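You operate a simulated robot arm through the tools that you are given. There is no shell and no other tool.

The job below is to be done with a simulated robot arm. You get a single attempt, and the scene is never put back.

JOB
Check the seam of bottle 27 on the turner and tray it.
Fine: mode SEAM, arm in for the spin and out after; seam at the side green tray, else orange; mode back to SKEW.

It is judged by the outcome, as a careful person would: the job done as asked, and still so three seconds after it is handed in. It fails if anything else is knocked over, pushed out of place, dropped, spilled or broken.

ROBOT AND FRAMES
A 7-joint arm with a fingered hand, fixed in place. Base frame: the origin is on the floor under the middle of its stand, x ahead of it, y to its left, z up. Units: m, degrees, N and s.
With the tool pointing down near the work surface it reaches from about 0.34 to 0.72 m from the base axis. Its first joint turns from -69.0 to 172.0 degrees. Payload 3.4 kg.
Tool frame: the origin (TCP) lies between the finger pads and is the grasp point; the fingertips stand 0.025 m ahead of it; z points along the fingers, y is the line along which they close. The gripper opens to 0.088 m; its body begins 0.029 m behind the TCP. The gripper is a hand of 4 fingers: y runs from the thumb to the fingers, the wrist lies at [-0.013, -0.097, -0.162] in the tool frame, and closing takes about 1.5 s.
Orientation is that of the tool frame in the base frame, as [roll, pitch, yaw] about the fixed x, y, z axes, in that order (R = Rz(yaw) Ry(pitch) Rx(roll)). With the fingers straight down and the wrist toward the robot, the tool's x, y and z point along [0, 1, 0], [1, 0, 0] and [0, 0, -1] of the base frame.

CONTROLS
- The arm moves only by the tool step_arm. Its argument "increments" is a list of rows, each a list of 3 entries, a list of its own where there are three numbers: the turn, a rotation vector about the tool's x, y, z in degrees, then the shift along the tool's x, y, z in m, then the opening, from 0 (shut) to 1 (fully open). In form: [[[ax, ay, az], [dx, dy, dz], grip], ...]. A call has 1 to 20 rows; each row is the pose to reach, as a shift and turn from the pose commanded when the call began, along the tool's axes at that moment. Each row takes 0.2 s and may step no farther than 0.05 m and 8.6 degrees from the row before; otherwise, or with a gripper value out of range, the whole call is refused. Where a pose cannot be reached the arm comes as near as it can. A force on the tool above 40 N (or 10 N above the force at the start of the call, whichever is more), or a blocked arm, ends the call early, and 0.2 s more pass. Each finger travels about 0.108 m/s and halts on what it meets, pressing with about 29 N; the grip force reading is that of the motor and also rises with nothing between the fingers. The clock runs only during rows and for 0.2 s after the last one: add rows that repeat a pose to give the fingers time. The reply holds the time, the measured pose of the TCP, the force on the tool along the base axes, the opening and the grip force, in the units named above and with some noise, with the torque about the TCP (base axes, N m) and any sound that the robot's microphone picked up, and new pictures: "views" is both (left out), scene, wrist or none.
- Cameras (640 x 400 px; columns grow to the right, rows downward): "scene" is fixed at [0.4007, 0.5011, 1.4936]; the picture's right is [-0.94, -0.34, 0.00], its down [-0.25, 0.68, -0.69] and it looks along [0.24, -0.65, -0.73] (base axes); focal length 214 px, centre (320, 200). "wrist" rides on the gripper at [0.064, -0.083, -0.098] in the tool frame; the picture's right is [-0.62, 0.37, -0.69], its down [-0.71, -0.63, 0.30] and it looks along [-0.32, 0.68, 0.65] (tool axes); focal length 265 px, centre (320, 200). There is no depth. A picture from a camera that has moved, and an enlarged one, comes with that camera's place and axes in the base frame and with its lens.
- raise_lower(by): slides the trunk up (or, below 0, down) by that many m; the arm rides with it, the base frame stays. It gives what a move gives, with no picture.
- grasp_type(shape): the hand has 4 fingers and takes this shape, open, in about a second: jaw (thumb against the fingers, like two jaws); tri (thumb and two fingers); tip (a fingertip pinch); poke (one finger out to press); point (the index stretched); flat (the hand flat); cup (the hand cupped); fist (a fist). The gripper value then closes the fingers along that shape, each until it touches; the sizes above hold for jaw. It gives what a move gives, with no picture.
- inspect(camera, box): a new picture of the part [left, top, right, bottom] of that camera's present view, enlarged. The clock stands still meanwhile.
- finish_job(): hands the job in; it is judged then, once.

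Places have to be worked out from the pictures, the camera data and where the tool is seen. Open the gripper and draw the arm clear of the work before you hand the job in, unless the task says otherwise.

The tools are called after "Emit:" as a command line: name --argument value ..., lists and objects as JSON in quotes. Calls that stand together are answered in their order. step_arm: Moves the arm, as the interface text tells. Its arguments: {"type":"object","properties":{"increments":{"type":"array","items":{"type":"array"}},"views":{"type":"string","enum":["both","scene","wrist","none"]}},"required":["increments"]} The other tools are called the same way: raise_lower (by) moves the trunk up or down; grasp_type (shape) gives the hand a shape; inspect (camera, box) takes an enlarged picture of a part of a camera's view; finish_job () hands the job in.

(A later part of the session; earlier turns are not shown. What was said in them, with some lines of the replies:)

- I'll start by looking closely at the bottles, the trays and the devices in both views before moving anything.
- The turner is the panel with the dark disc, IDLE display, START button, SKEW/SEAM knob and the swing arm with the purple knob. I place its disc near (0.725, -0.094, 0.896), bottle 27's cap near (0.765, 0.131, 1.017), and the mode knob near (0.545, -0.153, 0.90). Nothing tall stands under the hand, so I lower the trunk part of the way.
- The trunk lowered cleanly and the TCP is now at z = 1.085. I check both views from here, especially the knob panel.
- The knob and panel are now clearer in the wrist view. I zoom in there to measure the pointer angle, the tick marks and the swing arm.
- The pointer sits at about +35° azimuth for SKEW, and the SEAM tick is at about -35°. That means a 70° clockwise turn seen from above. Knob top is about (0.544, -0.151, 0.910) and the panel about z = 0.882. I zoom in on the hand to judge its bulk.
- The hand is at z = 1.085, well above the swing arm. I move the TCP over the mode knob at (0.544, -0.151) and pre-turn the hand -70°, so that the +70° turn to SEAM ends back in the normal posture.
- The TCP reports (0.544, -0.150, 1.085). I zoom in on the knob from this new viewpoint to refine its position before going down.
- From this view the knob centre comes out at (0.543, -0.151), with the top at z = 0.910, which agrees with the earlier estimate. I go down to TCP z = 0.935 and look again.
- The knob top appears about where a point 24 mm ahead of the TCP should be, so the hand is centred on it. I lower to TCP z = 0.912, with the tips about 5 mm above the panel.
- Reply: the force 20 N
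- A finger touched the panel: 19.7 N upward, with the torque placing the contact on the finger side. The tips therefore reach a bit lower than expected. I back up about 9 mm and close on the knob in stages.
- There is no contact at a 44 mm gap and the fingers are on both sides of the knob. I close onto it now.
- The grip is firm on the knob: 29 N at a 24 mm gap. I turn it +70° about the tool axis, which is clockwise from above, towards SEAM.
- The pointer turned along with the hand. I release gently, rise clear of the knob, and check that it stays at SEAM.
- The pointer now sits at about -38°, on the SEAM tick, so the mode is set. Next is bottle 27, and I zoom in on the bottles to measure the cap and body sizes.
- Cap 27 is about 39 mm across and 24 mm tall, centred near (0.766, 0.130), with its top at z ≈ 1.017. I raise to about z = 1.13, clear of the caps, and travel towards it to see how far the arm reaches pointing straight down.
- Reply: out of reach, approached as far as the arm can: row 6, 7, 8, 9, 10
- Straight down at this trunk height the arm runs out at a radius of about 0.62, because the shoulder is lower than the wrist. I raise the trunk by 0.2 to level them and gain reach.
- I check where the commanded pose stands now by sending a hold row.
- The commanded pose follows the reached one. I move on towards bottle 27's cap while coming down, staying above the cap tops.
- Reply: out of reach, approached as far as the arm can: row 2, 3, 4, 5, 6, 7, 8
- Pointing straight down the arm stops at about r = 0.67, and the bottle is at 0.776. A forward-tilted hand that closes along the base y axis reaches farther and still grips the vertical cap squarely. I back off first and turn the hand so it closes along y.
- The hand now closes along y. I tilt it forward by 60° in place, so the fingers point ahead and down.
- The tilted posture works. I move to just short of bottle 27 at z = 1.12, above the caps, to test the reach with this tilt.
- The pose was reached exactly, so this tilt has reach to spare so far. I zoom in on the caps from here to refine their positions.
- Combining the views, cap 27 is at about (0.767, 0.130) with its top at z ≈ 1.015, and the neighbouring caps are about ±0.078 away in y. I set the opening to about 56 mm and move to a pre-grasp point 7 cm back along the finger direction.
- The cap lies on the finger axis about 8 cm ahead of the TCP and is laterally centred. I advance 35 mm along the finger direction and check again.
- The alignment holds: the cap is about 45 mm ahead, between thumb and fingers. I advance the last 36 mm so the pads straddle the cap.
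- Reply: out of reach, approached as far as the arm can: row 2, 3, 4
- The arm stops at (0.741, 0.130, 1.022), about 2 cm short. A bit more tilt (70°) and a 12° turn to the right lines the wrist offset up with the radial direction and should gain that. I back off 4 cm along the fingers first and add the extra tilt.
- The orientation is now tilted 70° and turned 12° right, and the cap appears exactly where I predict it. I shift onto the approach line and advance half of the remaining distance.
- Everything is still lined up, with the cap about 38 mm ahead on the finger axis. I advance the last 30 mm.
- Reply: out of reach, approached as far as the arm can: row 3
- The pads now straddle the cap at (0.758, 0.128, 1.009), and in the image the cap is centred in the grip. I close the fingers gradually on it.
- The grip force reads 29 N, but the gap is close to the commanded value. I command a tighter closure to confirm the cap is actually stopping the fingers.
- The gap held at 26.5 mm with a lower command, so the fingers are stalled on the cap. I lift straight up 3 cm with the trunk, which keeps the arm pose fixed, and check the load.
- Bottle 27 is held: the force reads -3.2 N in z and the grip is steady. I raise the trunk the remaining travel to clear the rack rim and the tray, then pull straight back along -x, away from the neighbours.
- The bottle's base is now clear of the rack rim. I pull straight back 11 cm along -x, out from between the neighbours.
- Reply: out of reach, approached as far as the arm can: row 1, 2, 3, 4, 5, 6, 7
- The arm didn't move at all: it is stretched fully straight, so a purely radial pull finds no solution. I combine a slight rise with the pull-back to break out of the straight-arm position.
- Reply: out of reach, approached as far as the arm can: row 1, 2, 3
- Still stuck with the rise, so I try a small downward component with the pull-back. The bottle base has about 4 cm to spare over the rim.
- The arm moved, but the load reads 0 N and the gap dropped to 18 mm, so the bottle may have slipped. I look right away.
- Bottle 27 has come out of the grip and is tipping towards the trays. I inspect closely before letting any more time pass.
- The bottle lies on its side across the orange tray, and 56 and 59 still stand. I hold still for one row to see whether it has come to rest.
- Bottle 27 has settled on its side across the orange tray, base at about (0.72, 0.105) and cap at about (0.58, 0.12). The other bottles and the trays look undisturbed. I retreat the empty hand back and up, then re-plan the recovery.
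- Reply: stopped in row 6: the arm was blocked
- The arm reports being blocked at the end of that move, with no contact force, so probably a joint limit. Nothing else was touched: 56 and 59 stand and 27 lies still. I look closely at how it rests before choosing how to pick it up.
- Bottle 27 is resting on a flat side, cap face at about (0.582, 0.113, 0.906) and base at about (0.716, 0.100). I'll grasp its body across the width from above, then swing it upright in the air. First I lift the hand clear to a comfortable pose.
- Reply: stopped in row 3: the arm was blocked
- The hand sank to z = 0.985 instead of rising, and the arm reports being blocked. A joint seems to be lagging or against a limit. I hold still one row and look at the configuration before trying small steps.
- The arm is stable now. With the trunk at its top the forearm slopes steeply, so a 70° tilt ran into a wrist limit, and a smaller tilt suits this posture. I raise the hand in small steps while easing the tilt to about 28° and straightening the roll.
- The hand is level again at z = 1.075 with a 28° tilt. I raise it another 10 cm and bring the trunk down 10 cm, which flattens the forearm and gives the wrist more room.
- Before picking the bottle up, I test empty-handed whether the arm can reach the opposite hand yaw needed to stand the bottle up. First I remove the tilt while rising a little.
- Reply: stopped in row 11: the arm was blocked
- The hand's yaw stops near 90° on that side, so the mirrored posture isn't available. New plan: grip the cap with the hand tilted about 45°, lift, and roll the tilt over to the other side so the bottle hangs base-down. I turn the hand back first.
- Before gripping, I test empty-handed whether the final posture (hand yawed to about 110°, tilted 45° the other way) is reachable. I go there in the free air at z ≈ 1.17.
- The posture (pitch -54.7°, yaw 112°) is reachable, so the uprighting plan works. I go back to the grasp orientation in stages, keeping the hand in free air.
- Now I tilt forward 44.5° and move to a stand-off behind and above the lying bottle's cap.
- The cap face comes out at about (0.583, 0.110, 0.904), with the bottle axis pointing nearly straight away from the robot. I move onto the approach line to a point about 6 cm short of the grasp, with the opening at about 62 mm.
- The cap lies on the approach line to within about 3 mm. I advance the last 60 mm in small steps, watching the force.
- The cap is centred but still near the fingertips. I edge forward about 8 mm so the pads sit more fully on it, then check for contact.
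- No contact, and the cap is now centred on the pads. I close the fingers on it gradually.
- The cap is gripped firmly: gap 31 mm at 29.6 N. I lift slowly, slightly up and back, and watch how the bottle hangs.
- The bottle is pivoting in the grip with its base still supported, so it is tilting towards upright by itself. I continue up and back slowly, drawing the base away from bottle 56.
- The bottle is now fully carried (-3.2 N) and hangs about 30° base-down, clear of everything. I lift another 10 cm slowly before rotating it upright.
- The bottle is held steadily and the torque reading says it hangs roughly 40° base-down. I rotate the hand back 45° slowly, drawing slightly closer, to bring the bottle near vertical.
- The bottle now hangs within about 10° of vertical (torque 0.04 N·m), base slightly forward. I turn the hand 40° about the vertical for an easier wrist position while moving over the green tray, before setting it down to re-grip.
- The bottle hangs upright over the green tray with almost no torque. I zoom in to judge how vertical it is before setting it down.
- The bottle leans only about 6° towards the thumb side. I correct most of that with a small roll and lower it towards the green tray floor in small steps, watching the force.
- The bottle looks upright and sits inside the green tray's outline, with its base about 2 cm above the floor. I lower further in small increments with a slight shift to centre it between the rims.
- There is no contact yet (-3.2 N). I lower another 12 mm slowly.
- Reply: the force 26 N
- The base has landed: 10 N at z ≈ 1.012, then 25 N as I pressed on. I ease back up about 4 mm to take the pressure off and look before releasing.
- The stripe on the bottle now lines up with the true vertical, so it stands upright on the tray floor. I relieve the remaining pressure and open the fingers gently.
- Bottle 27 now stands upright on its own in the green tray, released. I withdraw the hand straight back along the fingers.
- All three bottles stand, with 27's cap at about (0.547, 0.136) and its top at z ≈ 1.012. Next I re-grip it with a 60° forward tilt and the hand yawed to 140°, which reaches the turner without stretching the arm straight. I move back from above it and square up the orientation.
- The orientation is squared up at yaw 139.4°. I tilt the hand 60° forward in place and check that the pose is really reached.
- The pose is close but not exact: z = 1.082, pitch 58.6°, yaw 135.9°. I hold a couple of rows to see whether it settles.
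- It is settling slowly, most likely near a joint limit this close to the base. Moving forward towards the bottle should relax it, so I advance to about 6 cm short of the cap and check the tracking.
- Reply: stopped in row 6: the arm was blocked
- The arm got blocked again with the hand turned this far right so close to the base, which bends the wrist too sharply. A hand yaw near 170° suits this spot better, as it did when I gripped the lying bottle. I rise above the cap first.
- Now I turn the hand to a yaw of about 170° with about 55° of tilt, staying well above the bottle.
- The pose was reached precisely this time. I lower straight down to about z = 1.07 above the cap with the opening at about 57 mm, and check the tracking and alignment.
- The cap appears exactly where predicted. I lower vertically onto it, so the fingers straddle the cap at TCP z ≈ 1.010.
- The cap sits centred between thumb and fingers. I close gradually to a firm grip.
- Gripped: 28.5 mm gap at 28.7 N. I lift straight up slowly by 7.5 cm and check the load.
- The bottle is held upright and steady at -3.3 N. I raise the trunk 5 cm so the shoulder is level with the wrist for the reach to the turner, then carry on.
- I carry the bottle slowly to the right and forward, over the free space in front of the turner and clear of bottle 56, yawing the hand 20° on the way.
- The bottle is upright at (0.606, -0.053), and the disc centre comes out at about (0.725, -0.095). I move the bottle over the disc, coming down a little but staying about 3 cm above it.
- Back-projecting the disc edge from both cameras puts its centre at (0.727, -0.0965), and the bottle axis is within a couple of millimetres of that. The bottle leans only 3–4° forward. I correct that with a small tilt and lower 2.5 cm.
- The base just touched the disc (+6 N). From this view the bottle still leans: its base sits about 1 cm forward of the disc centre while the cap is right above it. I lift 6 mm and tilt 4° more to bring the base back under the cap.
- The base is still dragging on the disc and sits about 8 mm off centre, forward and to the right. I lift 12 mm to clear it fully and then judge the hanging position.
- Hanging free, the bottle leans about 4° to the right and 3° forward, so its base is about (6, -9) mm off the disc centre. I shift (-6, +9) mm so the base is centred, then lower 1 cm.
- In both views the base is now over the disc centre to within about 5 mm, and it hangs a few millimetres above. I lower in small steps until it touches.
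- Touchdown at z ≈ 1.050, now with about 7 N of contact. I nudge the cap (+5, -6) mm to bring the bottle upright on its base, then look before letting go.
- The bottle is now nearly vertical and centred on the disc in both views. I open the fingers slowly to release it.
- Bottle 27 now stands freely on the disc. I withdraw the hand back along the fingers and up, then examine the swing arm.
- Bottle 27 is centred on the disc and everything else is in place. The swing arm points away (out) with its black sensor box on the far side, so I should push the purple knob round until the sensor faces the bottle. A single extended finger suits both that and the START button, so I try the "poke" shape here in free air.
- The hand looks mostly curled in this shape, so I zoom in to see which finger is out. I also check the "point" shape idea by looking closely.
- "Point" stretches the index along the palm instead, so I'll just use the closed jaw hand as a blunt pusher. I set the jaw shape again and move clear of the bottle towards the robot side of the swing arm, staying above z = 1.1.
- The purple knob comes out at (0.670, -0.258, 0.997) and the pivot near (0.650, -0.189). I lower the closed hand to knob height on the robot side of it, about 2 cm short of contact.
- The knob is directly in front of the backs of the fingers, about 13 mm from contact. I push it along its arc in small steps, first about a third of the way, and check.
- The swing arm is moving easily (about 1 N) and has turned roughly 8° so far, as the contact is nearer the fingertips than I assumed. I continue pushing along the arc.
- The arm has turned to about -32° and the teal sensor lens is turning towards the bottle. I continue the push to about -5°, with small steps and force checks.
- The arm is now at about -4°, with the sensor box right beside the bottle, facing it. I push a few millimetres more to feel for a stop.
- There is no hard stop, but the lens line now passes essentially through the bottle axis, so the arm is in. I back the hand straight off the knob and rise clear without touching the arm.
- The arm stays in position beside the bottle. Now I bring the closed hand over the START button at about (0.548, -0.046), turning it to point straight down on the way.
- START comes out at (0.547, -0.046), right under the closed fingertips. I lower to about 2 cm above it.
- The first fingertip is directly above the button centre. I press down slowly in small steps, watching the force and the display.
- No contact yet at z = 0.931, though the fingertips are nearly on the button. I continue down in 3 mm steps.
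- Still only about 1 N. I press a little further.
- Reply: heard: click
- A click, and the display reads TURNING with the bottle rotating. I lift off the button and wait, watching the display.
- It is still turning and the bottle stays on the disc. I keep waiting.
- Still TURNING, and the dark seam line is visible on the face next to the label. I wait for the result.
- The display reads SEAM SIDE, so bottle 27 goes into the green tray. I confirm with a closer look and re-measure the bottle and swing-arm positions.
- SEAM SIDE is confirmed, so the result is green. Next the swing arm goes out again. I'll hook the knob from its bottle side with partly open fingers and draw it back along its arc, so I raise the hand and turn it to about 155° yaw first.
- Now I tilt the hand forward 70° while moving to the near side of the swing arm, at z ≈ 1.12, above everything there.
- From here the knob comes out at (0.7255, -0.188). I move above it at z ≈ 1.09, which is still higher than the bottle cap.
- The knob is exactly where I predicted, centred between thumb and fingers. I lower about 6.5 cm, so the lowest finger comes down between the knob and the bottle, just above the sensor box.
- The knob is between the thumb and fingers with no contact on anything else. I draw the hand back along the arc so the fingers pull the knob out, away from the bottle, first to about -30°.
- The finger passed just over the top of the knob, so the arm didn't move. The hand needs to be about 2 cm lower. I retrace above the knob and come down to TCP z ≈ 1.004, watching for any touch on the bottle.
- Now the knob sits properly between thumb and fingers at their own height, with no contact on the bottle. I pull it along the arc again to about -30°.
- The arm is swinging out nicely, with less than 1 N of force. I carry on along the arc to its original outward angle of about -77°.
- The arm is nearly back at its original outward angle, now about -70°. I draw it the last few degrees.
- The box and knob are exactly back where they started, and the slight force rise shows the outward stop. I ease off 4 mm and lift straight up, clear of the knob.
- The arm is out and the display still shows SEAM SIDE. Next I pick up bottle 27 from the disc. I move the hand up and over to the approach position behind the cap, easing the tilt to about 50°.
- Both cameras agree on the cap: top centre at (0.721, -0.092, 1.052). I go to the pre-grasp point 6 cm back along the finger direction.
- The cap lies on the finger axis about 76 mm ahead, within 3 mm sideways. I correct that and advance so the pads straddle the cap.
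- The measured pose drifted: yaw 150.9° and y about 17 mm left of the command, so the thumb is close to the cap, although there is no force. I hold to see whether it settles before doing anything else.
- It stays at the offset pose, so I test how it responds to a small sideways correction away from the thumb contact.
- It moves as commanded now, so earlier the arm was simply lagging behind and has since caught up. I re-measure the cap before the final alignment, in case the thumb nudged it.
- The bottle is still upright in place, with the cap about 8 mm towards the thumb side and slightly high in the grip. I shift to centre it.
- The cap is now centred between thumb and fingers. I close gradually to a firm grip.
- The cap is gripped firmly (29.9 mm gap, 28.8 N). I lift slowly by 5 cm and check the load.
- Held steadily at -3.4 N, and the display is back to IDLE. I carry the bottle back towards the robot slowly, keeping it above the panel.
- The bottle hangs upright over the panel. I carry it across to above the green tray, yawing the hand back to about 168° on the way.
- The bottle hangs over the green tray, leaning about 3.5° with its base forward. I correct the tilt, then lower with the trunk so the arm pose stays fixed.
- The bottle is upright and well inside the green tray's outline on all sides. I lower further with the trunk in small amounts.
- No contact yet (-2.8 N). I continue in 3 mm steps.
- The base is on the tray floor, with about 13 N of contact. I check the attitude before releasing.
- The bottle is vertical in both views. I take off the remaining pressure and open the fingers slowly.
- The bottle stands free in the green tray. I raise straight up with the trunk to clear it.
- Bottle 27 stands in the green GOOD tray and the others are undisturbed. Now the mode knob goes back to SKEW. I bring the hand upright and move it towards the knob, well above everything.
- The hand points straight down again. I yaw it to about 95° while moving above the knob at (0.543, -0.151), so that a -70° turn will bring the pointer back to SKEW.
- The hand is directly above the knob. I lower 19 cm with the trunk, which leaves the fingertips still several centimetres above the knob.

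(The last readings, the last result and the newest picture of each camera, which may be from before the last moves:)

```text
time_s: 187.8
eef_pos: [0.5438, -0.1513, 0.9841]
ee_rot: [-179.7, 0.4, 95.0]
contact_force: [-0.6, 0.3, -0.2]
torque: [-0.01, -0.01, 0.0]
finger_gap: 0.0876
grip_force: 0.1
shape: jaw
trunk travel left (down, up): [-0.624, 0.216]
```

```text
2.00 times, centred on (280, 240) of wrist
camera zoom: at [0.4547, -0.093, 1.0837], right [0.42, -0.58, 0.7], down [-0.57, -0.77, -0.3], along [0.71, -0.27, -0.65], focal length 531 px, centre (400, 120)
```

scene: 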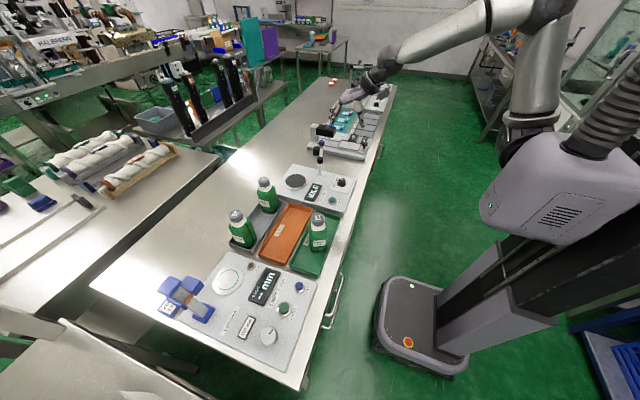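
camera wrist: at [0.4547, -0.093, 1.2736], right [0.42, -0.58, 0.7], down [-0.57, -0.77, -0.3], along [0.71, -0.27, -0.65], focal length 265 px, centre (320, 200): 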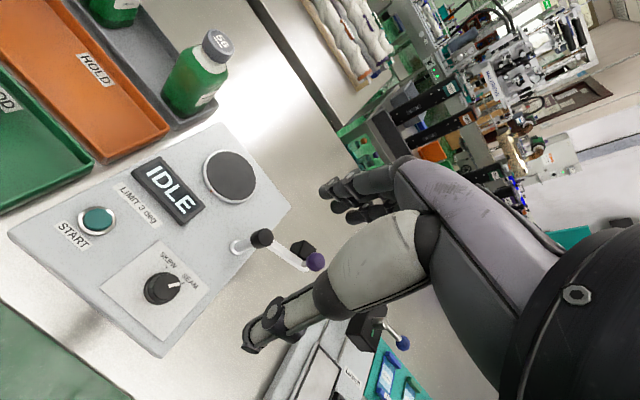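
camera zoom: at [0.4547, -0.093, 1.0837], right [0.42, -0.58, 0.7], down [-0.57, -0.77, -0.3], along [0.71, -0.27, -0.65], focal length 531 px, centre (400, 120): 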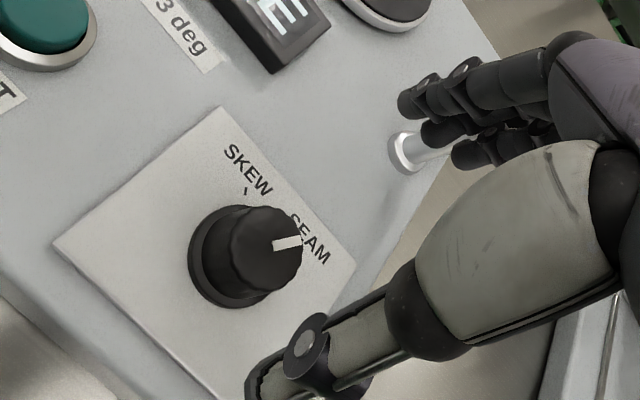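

The knob sits right on the finger axis. I lower to about z = 0.923 while partly closing, as I did the first time.

Emit:
step_arm --increments '[[[0, 0, 0], [0, 0, 0.02], 0.9], [[0, 0, 0], [0, 0, 0.04], 0.75], [[0, 0, 0], [0, 0, 0.054], 0.65], [[0, 0, 0], [0, 0, 0.061], 0.6], [[0, 0, 0], [0, 0, 0.061], 0.5], [[0, 0, 0], [0, 0, 0.061], 0.5]]' --views "wrist"

Emit:
inspect --camera "wrist" --box '[180, 160, 400, 330]'

Emit:
inspect --camera "scene" --box '[305, 145, 375, 205]'

```text
time_s: 189.2
eef_pos: [0.542, -0.1507, 0.925]
ee_rot: [-179.9, 0.5, 95.0]
contact_force: [-0.2, 0.0, 0.1]
torque: [0.0, 0.0, -0.01]
finger_gap: 0.0443
grip_force: 0.1
shape: jaw
trunk travel left (down, up): [-0.624, 0.216]
camera wrist: at [0.4541, -0.0932, 1.0233], right [0.42, -0.58, 0.7], down [-0.57, -0.77, -0.3], along [0.71, -0.27, -0.65], focal length 265 px, centre (320, 200)
```

wrist: 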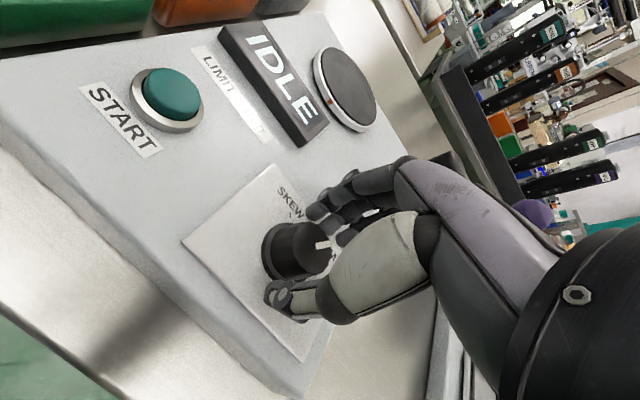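

```text
2.35 times, centred on (290, 245) of wrist
camera zoom: at [0.4541, -0.0932, 1.0233], right [0.42, -0.58, 0.7], down [-0.57, -0.77, -0.3], along [0.71, -0.27, -0.65], focal length 624 px, centre (391, 94)
```

zoom: 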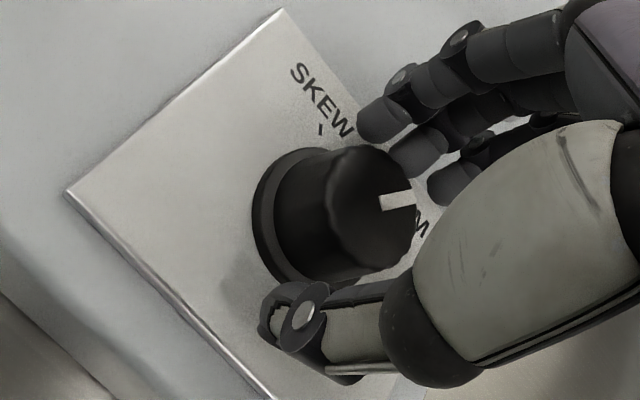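

```text
6.67 times, centred on (340, 175) of scene
camera zoom: at [0.4007, 0.5011, 1.4936], right [-0.94, -0.34, 0.0], down [-0.25, 0.68, -0.69], along [0.24, -0.65, -0.73], focal length 1430 px, centre (187, 367)
```

zoom: 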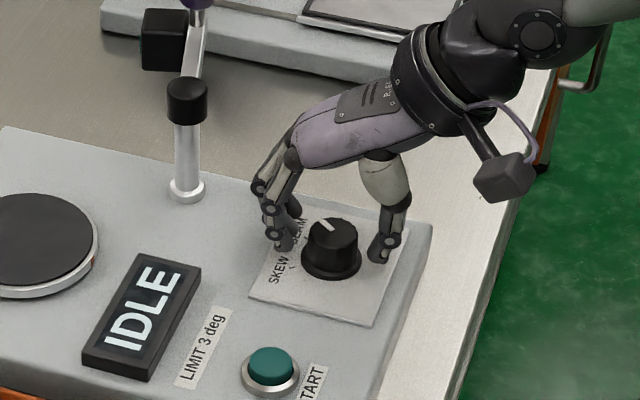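

The fingers straddle the knob without touching the panel. I go 2 mm lower and close on it.

Emit:
step_arm --increments '[[[0, 0, 0], [0, 0, 0.0025], 0.45], [[0, 0, 0], [0, 0, 0.0025], 0.35], [[0, 0, 0], [0, 0, 0.0025], 0.25], [[0, 0, 0], [0, 0, 0.0025], 0.2], [[0, 0, 0], [0, 0, 0.0025], 0.2], [[0, 0, 0], [0, 0, 0.0025], 0.2]]' --views "wrist"

Emit:
inspect --camera "wrist" --box '[180, 160, 400, 330]'

```text
time_s: 190.6
eef_pos: [0.5431, -0.1507, 0.9213]
ee_rot: [-179.8, 0.2, 95.0]
contact_force: [-5.2, -1.3, -1.8]
torque: [-0.03, 0.06, 0.01]
finger_gap: 0.0237
grip_force: 28.6
shape: jaw
trunk travel left (down, up): [-0.624, 0.216]
camera wrist: at [0.4537, -0.0937, 1.0207], right [0.42, -0.58, 0.7], down [-0.57, -0.77, -0.3], along [0.71, -0.27, -0.65], focal length 265 px, centre (320, 200)
```

wrist: 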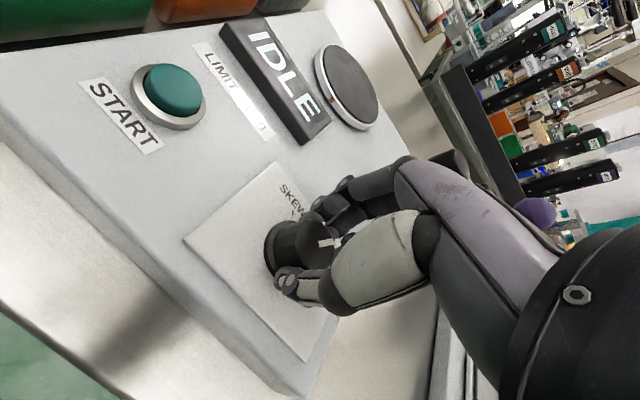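

```text
2.35 times, centred on (290, 245) of wrist
camera zoom: at [0.4537, -0.0937, 1.0207], right [0.42, -0.58, 0.7], down [-0.57, -0.77, -0.3], along [0.71, -0.27, -0.65], focal length 624 px, centre (391, 94)
```

zoom: 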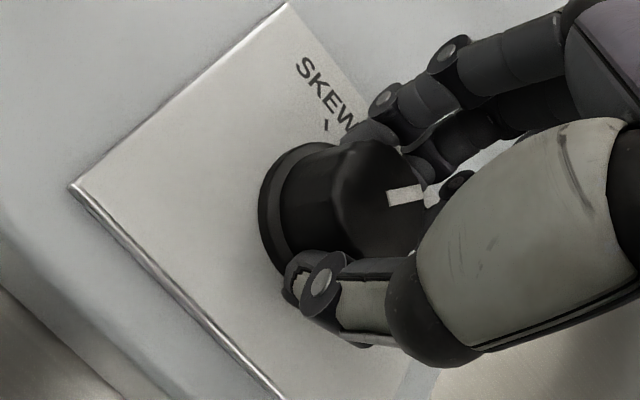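

The knob is gripped (23.7 mm, 28.6 N). I turn it -70° about the tool axis, counter-clockwise from above, back to SKEW.

Emit:
step_arm --increments '[[[0, 0, -7], [0, 0, 0], 0.2], [[0, 0, -14], [0, 0, 0], 0.2], [[0, 0, -21], [0, 0, 0], 0.2], [[0, 0, -28], [0, 0, 0], 0.2], [[0, 0, -35], [0, 0, 0], 0.2], [[0, 0, -42], [0, 0, 0], 0.2], [[0, 0, -49], [0, 0, 0], 0.2], [[0, 0, -56], [0, 0, 0], 0.2], [[0, 0, -63], [0, 0, 0], 0.2], [[0, 0, -70], [0, 0, 0], 0.2], [[0, 0, -72], [0, 0, 0], 0.2], [[0, 0, -72], [0, 0, 0], 0.2]]' --views "wrist"

Emit:
inspect --camera "scene" --box '[305, 145, 375, 205]'

Emit:
inspect --camera "wrist" --box '[180, 160, 400, 330]'

```text
time_s: 193.2
eef_pos: [0.5437, -0.1508, 0.9214]
ee_rot: [-179.6, 0.0, 167.1]
contact_force: [1.8, -0.9, 2.9]
torque: [0.02, -0.04, -0.05]
finger_gap: 0.0234
grip_force: 29.0
shape: jaw
trunk travel left (down, up): [-0.624, 0.216]
camera wrist: at [0.4621, -0.217, 1.0211], right [0.69, 0.22, 0.69], down [0.55, -0.78, -0.3], along [0.47, 0.59, -0.66], focal length 265 px, centre (320, 200)
```

wrist: 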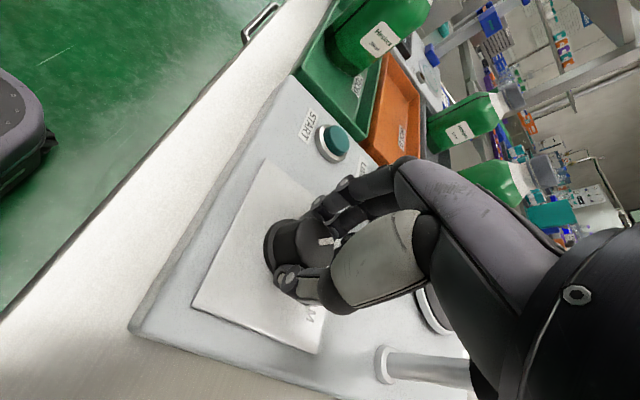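

```text
6.67 times, centred on (340, 175) of scene
camera zoom: at [0.4007, 0.5011, 1.4936], right [-0.94, -0.34, 0.0], down [-0.25, 0.68, -0.69], along [0.24, -0.65, -0.73], focal length 1430 px, centre (187, 367)
```

zoom: 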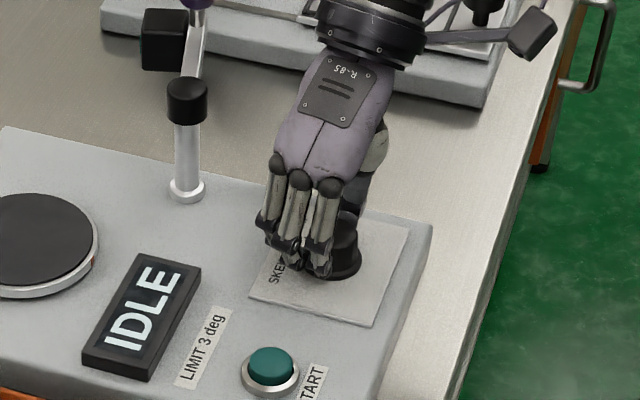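

```text
2.35 times, centred on (290, 245) of wrist
camera zoom: at [0.4621, -0.217, 1.0211], right [0.69, 0.22, 0.69], down [0.55, -0.78, -0.3], along [0.47, 0.59, -0.66], focal length 624 px, centre (391, 94)
```

zoom: 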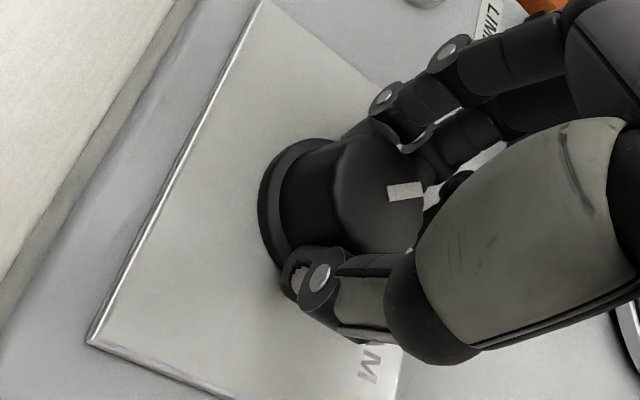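

The knob turned with the hand. I release it and rise clear to check the pointer.

Emit:
step_arm --increments '[[[0, 0, 0], [0, 0, 0], 0.4], [[0, 0, 0], [0, 0, 0], 0.6], [[0, 0, 0], [0, 0, -0.01], 0.7], [[0, 0, 0], [0, 0, -0.04], 0.8], [[0, 0, 0], [0, 0, -0.08], 0.9], [[0, 0, 0], [0, 0, -0.12], 1], [[0, 0, 0], [0, 0, -0.16], 1], [[0, 0, 0], [0, 0, -0.16], 1]]'

Emit:
inspect --camera "scene" --box '[290, 140, 370, 210]'

Emit:
inspect --camera "wrist" --box '[120, 220, 280, 340]'

```text
time_s: 195.0
eef_pos: [0.5432, -0.1486, 1.0814]
ee_rot: [-179.6, -0.1, 167.1]
contact_force: [-0.1, 0.0, 0.4]
torque: [-0.02, 0.0, -0.03]
finger_gap: 0.0875
grip_force: 0.1
shape: jaw
trunk travel left (down, up): [-0.624, 0.216]
camera wrist: at [0.462, -0.2153, 1.1816], right [0.69, 0.22, 0.69], down [0.55, -0.78, -0.3], along [0.47, 0.59, -0.66], focal length 265 px, centre (320, 200)
```

scene: 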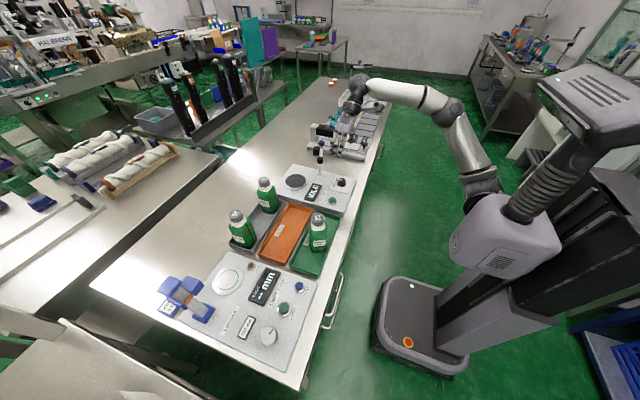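
wrist: 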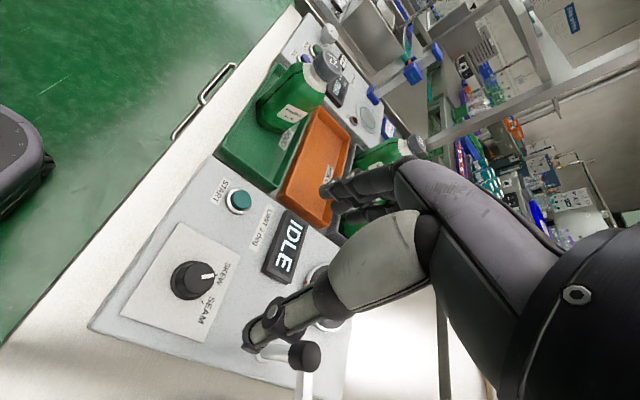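

```text
5.71 times, centred on (330, 175) of scene
camera zoom: at [0.4007, 0.5011, 1.4936], right [-0.94, -0.34, 0.0], down [-0.25, 0.68, -0.69], along [0.24, -0.65, -0.73], focal length 1226 px, centre (263, 343)
```

zoom: 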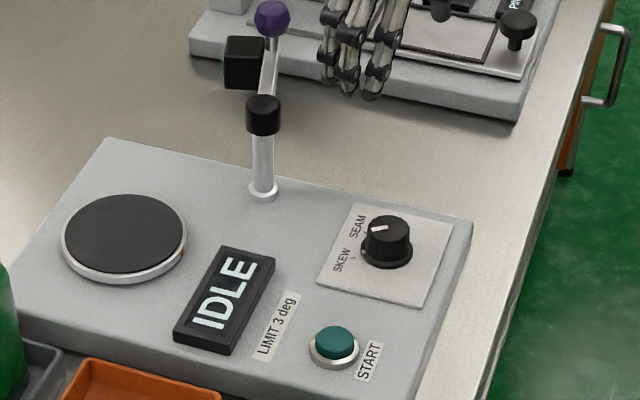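

```text
3.33 times, centred on (200, 280) of wrist
camera zoom: at [0.462, -0.2153, 1.1816], right [0.69, 0.22, 0.69], down [0.55, -0.78, -0.3], along [0.47, 0.59, -0.66], focal length 885 px, centre (720, -67)
```

zoom: 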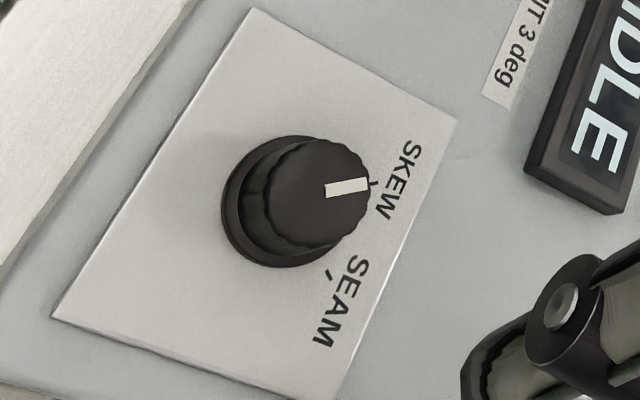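

The pointer is back on SKEW, matching the very first picture. I raise the trunk to draw the hand well clear and do a final check of the whole area.

Emit:
raise_lower --by 0.2

Emit:
inspect --camera "scene" --box '[220, 160, 360, 280]'

Emit:
inspect --camera "scene" --box '[150, 240, 350, 370]'

Emit:
inspect --camera "scene" --box '[270, 70, 410, 220]'

```text
time_s: 197.2
eef_pos: [0.544, -0.1489, 1.2808]
ee_rot: [-179.6, -0.1, 166.9]
contact_force: [-0.5, 0.2, 0.5]
torque: [-0.02, 0.0, -0.01]
finger_gap: 0.0873
grip_force: 0.1
shape: jaw
trunk travel left (down, up): [-0.824, 0.016]
```

```text
3.33 times, centred on (290, 220) of scene
camera zoom: at [0.4007, 0.5011, 1.4936], right [-0.94, -0.34, 0.0], down [-0.25, 0.68, -0.69], along [0.24, -0.65, -0.73], focal length 715 px, centre (420, 133)
```

zoom: 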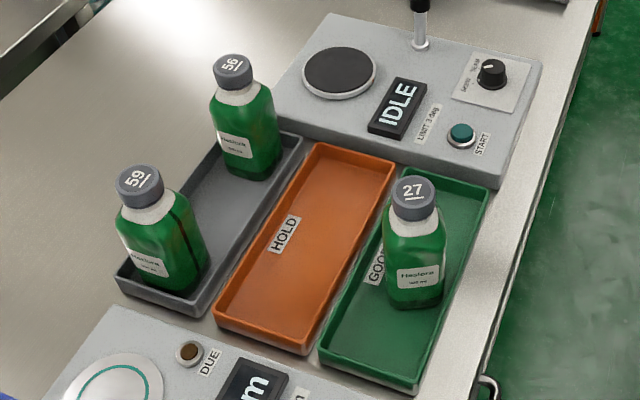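

```text
3.08 times, centred on (250, 305) of scene
camera zoom: at [0.4007, 0.5011, 1.4936], right [-0.94, -0.34, 0.0], down [-0.25, 0.68, -0.69], along [0.24, -0.65, -0.73], focal length 660 px, centre (535, -123)
```

zoom: 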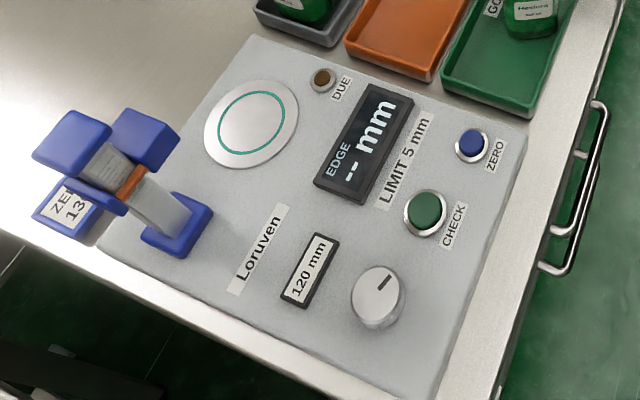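

```text
2.67 times, centred on (340, 145) of scene
camera zoom: at [0.4007, 0.5011, 1.4936], right [-0.94, -0.34, 0.0], down [-0.25, 0.68, -0.69], along [0.24, -0.65, -0.73], focal length 572 px, centre (267, 347)
```

zoom: 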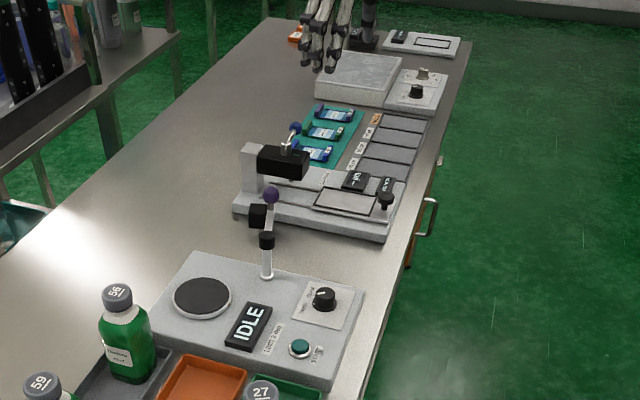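

The final state checks out:
- Bottle 27 stands in the green GOOD tray, after the turner read SEAM SIDE.
- The swing arm is out and the mode knob is on SKEW.
- Bottles 56 and 59, the trays and the other devices match the first picture.
- The hand is open and clear of the work.

Bottle 27 did slip and fall onto the orange tray once, early on. I stood it back up before the check. I hand the job in.

Emit:
finish_job

```text
The job is handed in.
```

Bottle 27 has been checked on the turner and is standing in the green GOOD tray; the display read SEAM SIDE. The drop below may count against the job.

- **Turner:** I set the mode to SEAM, swung the arm in for the spin and out to its stop afterwards, and turned the mode back to SKEW.
- **Drop:** While I was first lifting bottle 27 from the rack, it slipped from the grip and fell onto its side across the orange tray. I stood it up again before running the check. I saw no damage or spill in the pictures.
- **Everything else:** Bottles 56 and 59, the trays and the other instruments look as they did in the first pictures. The gripper is open and clear of the bench.
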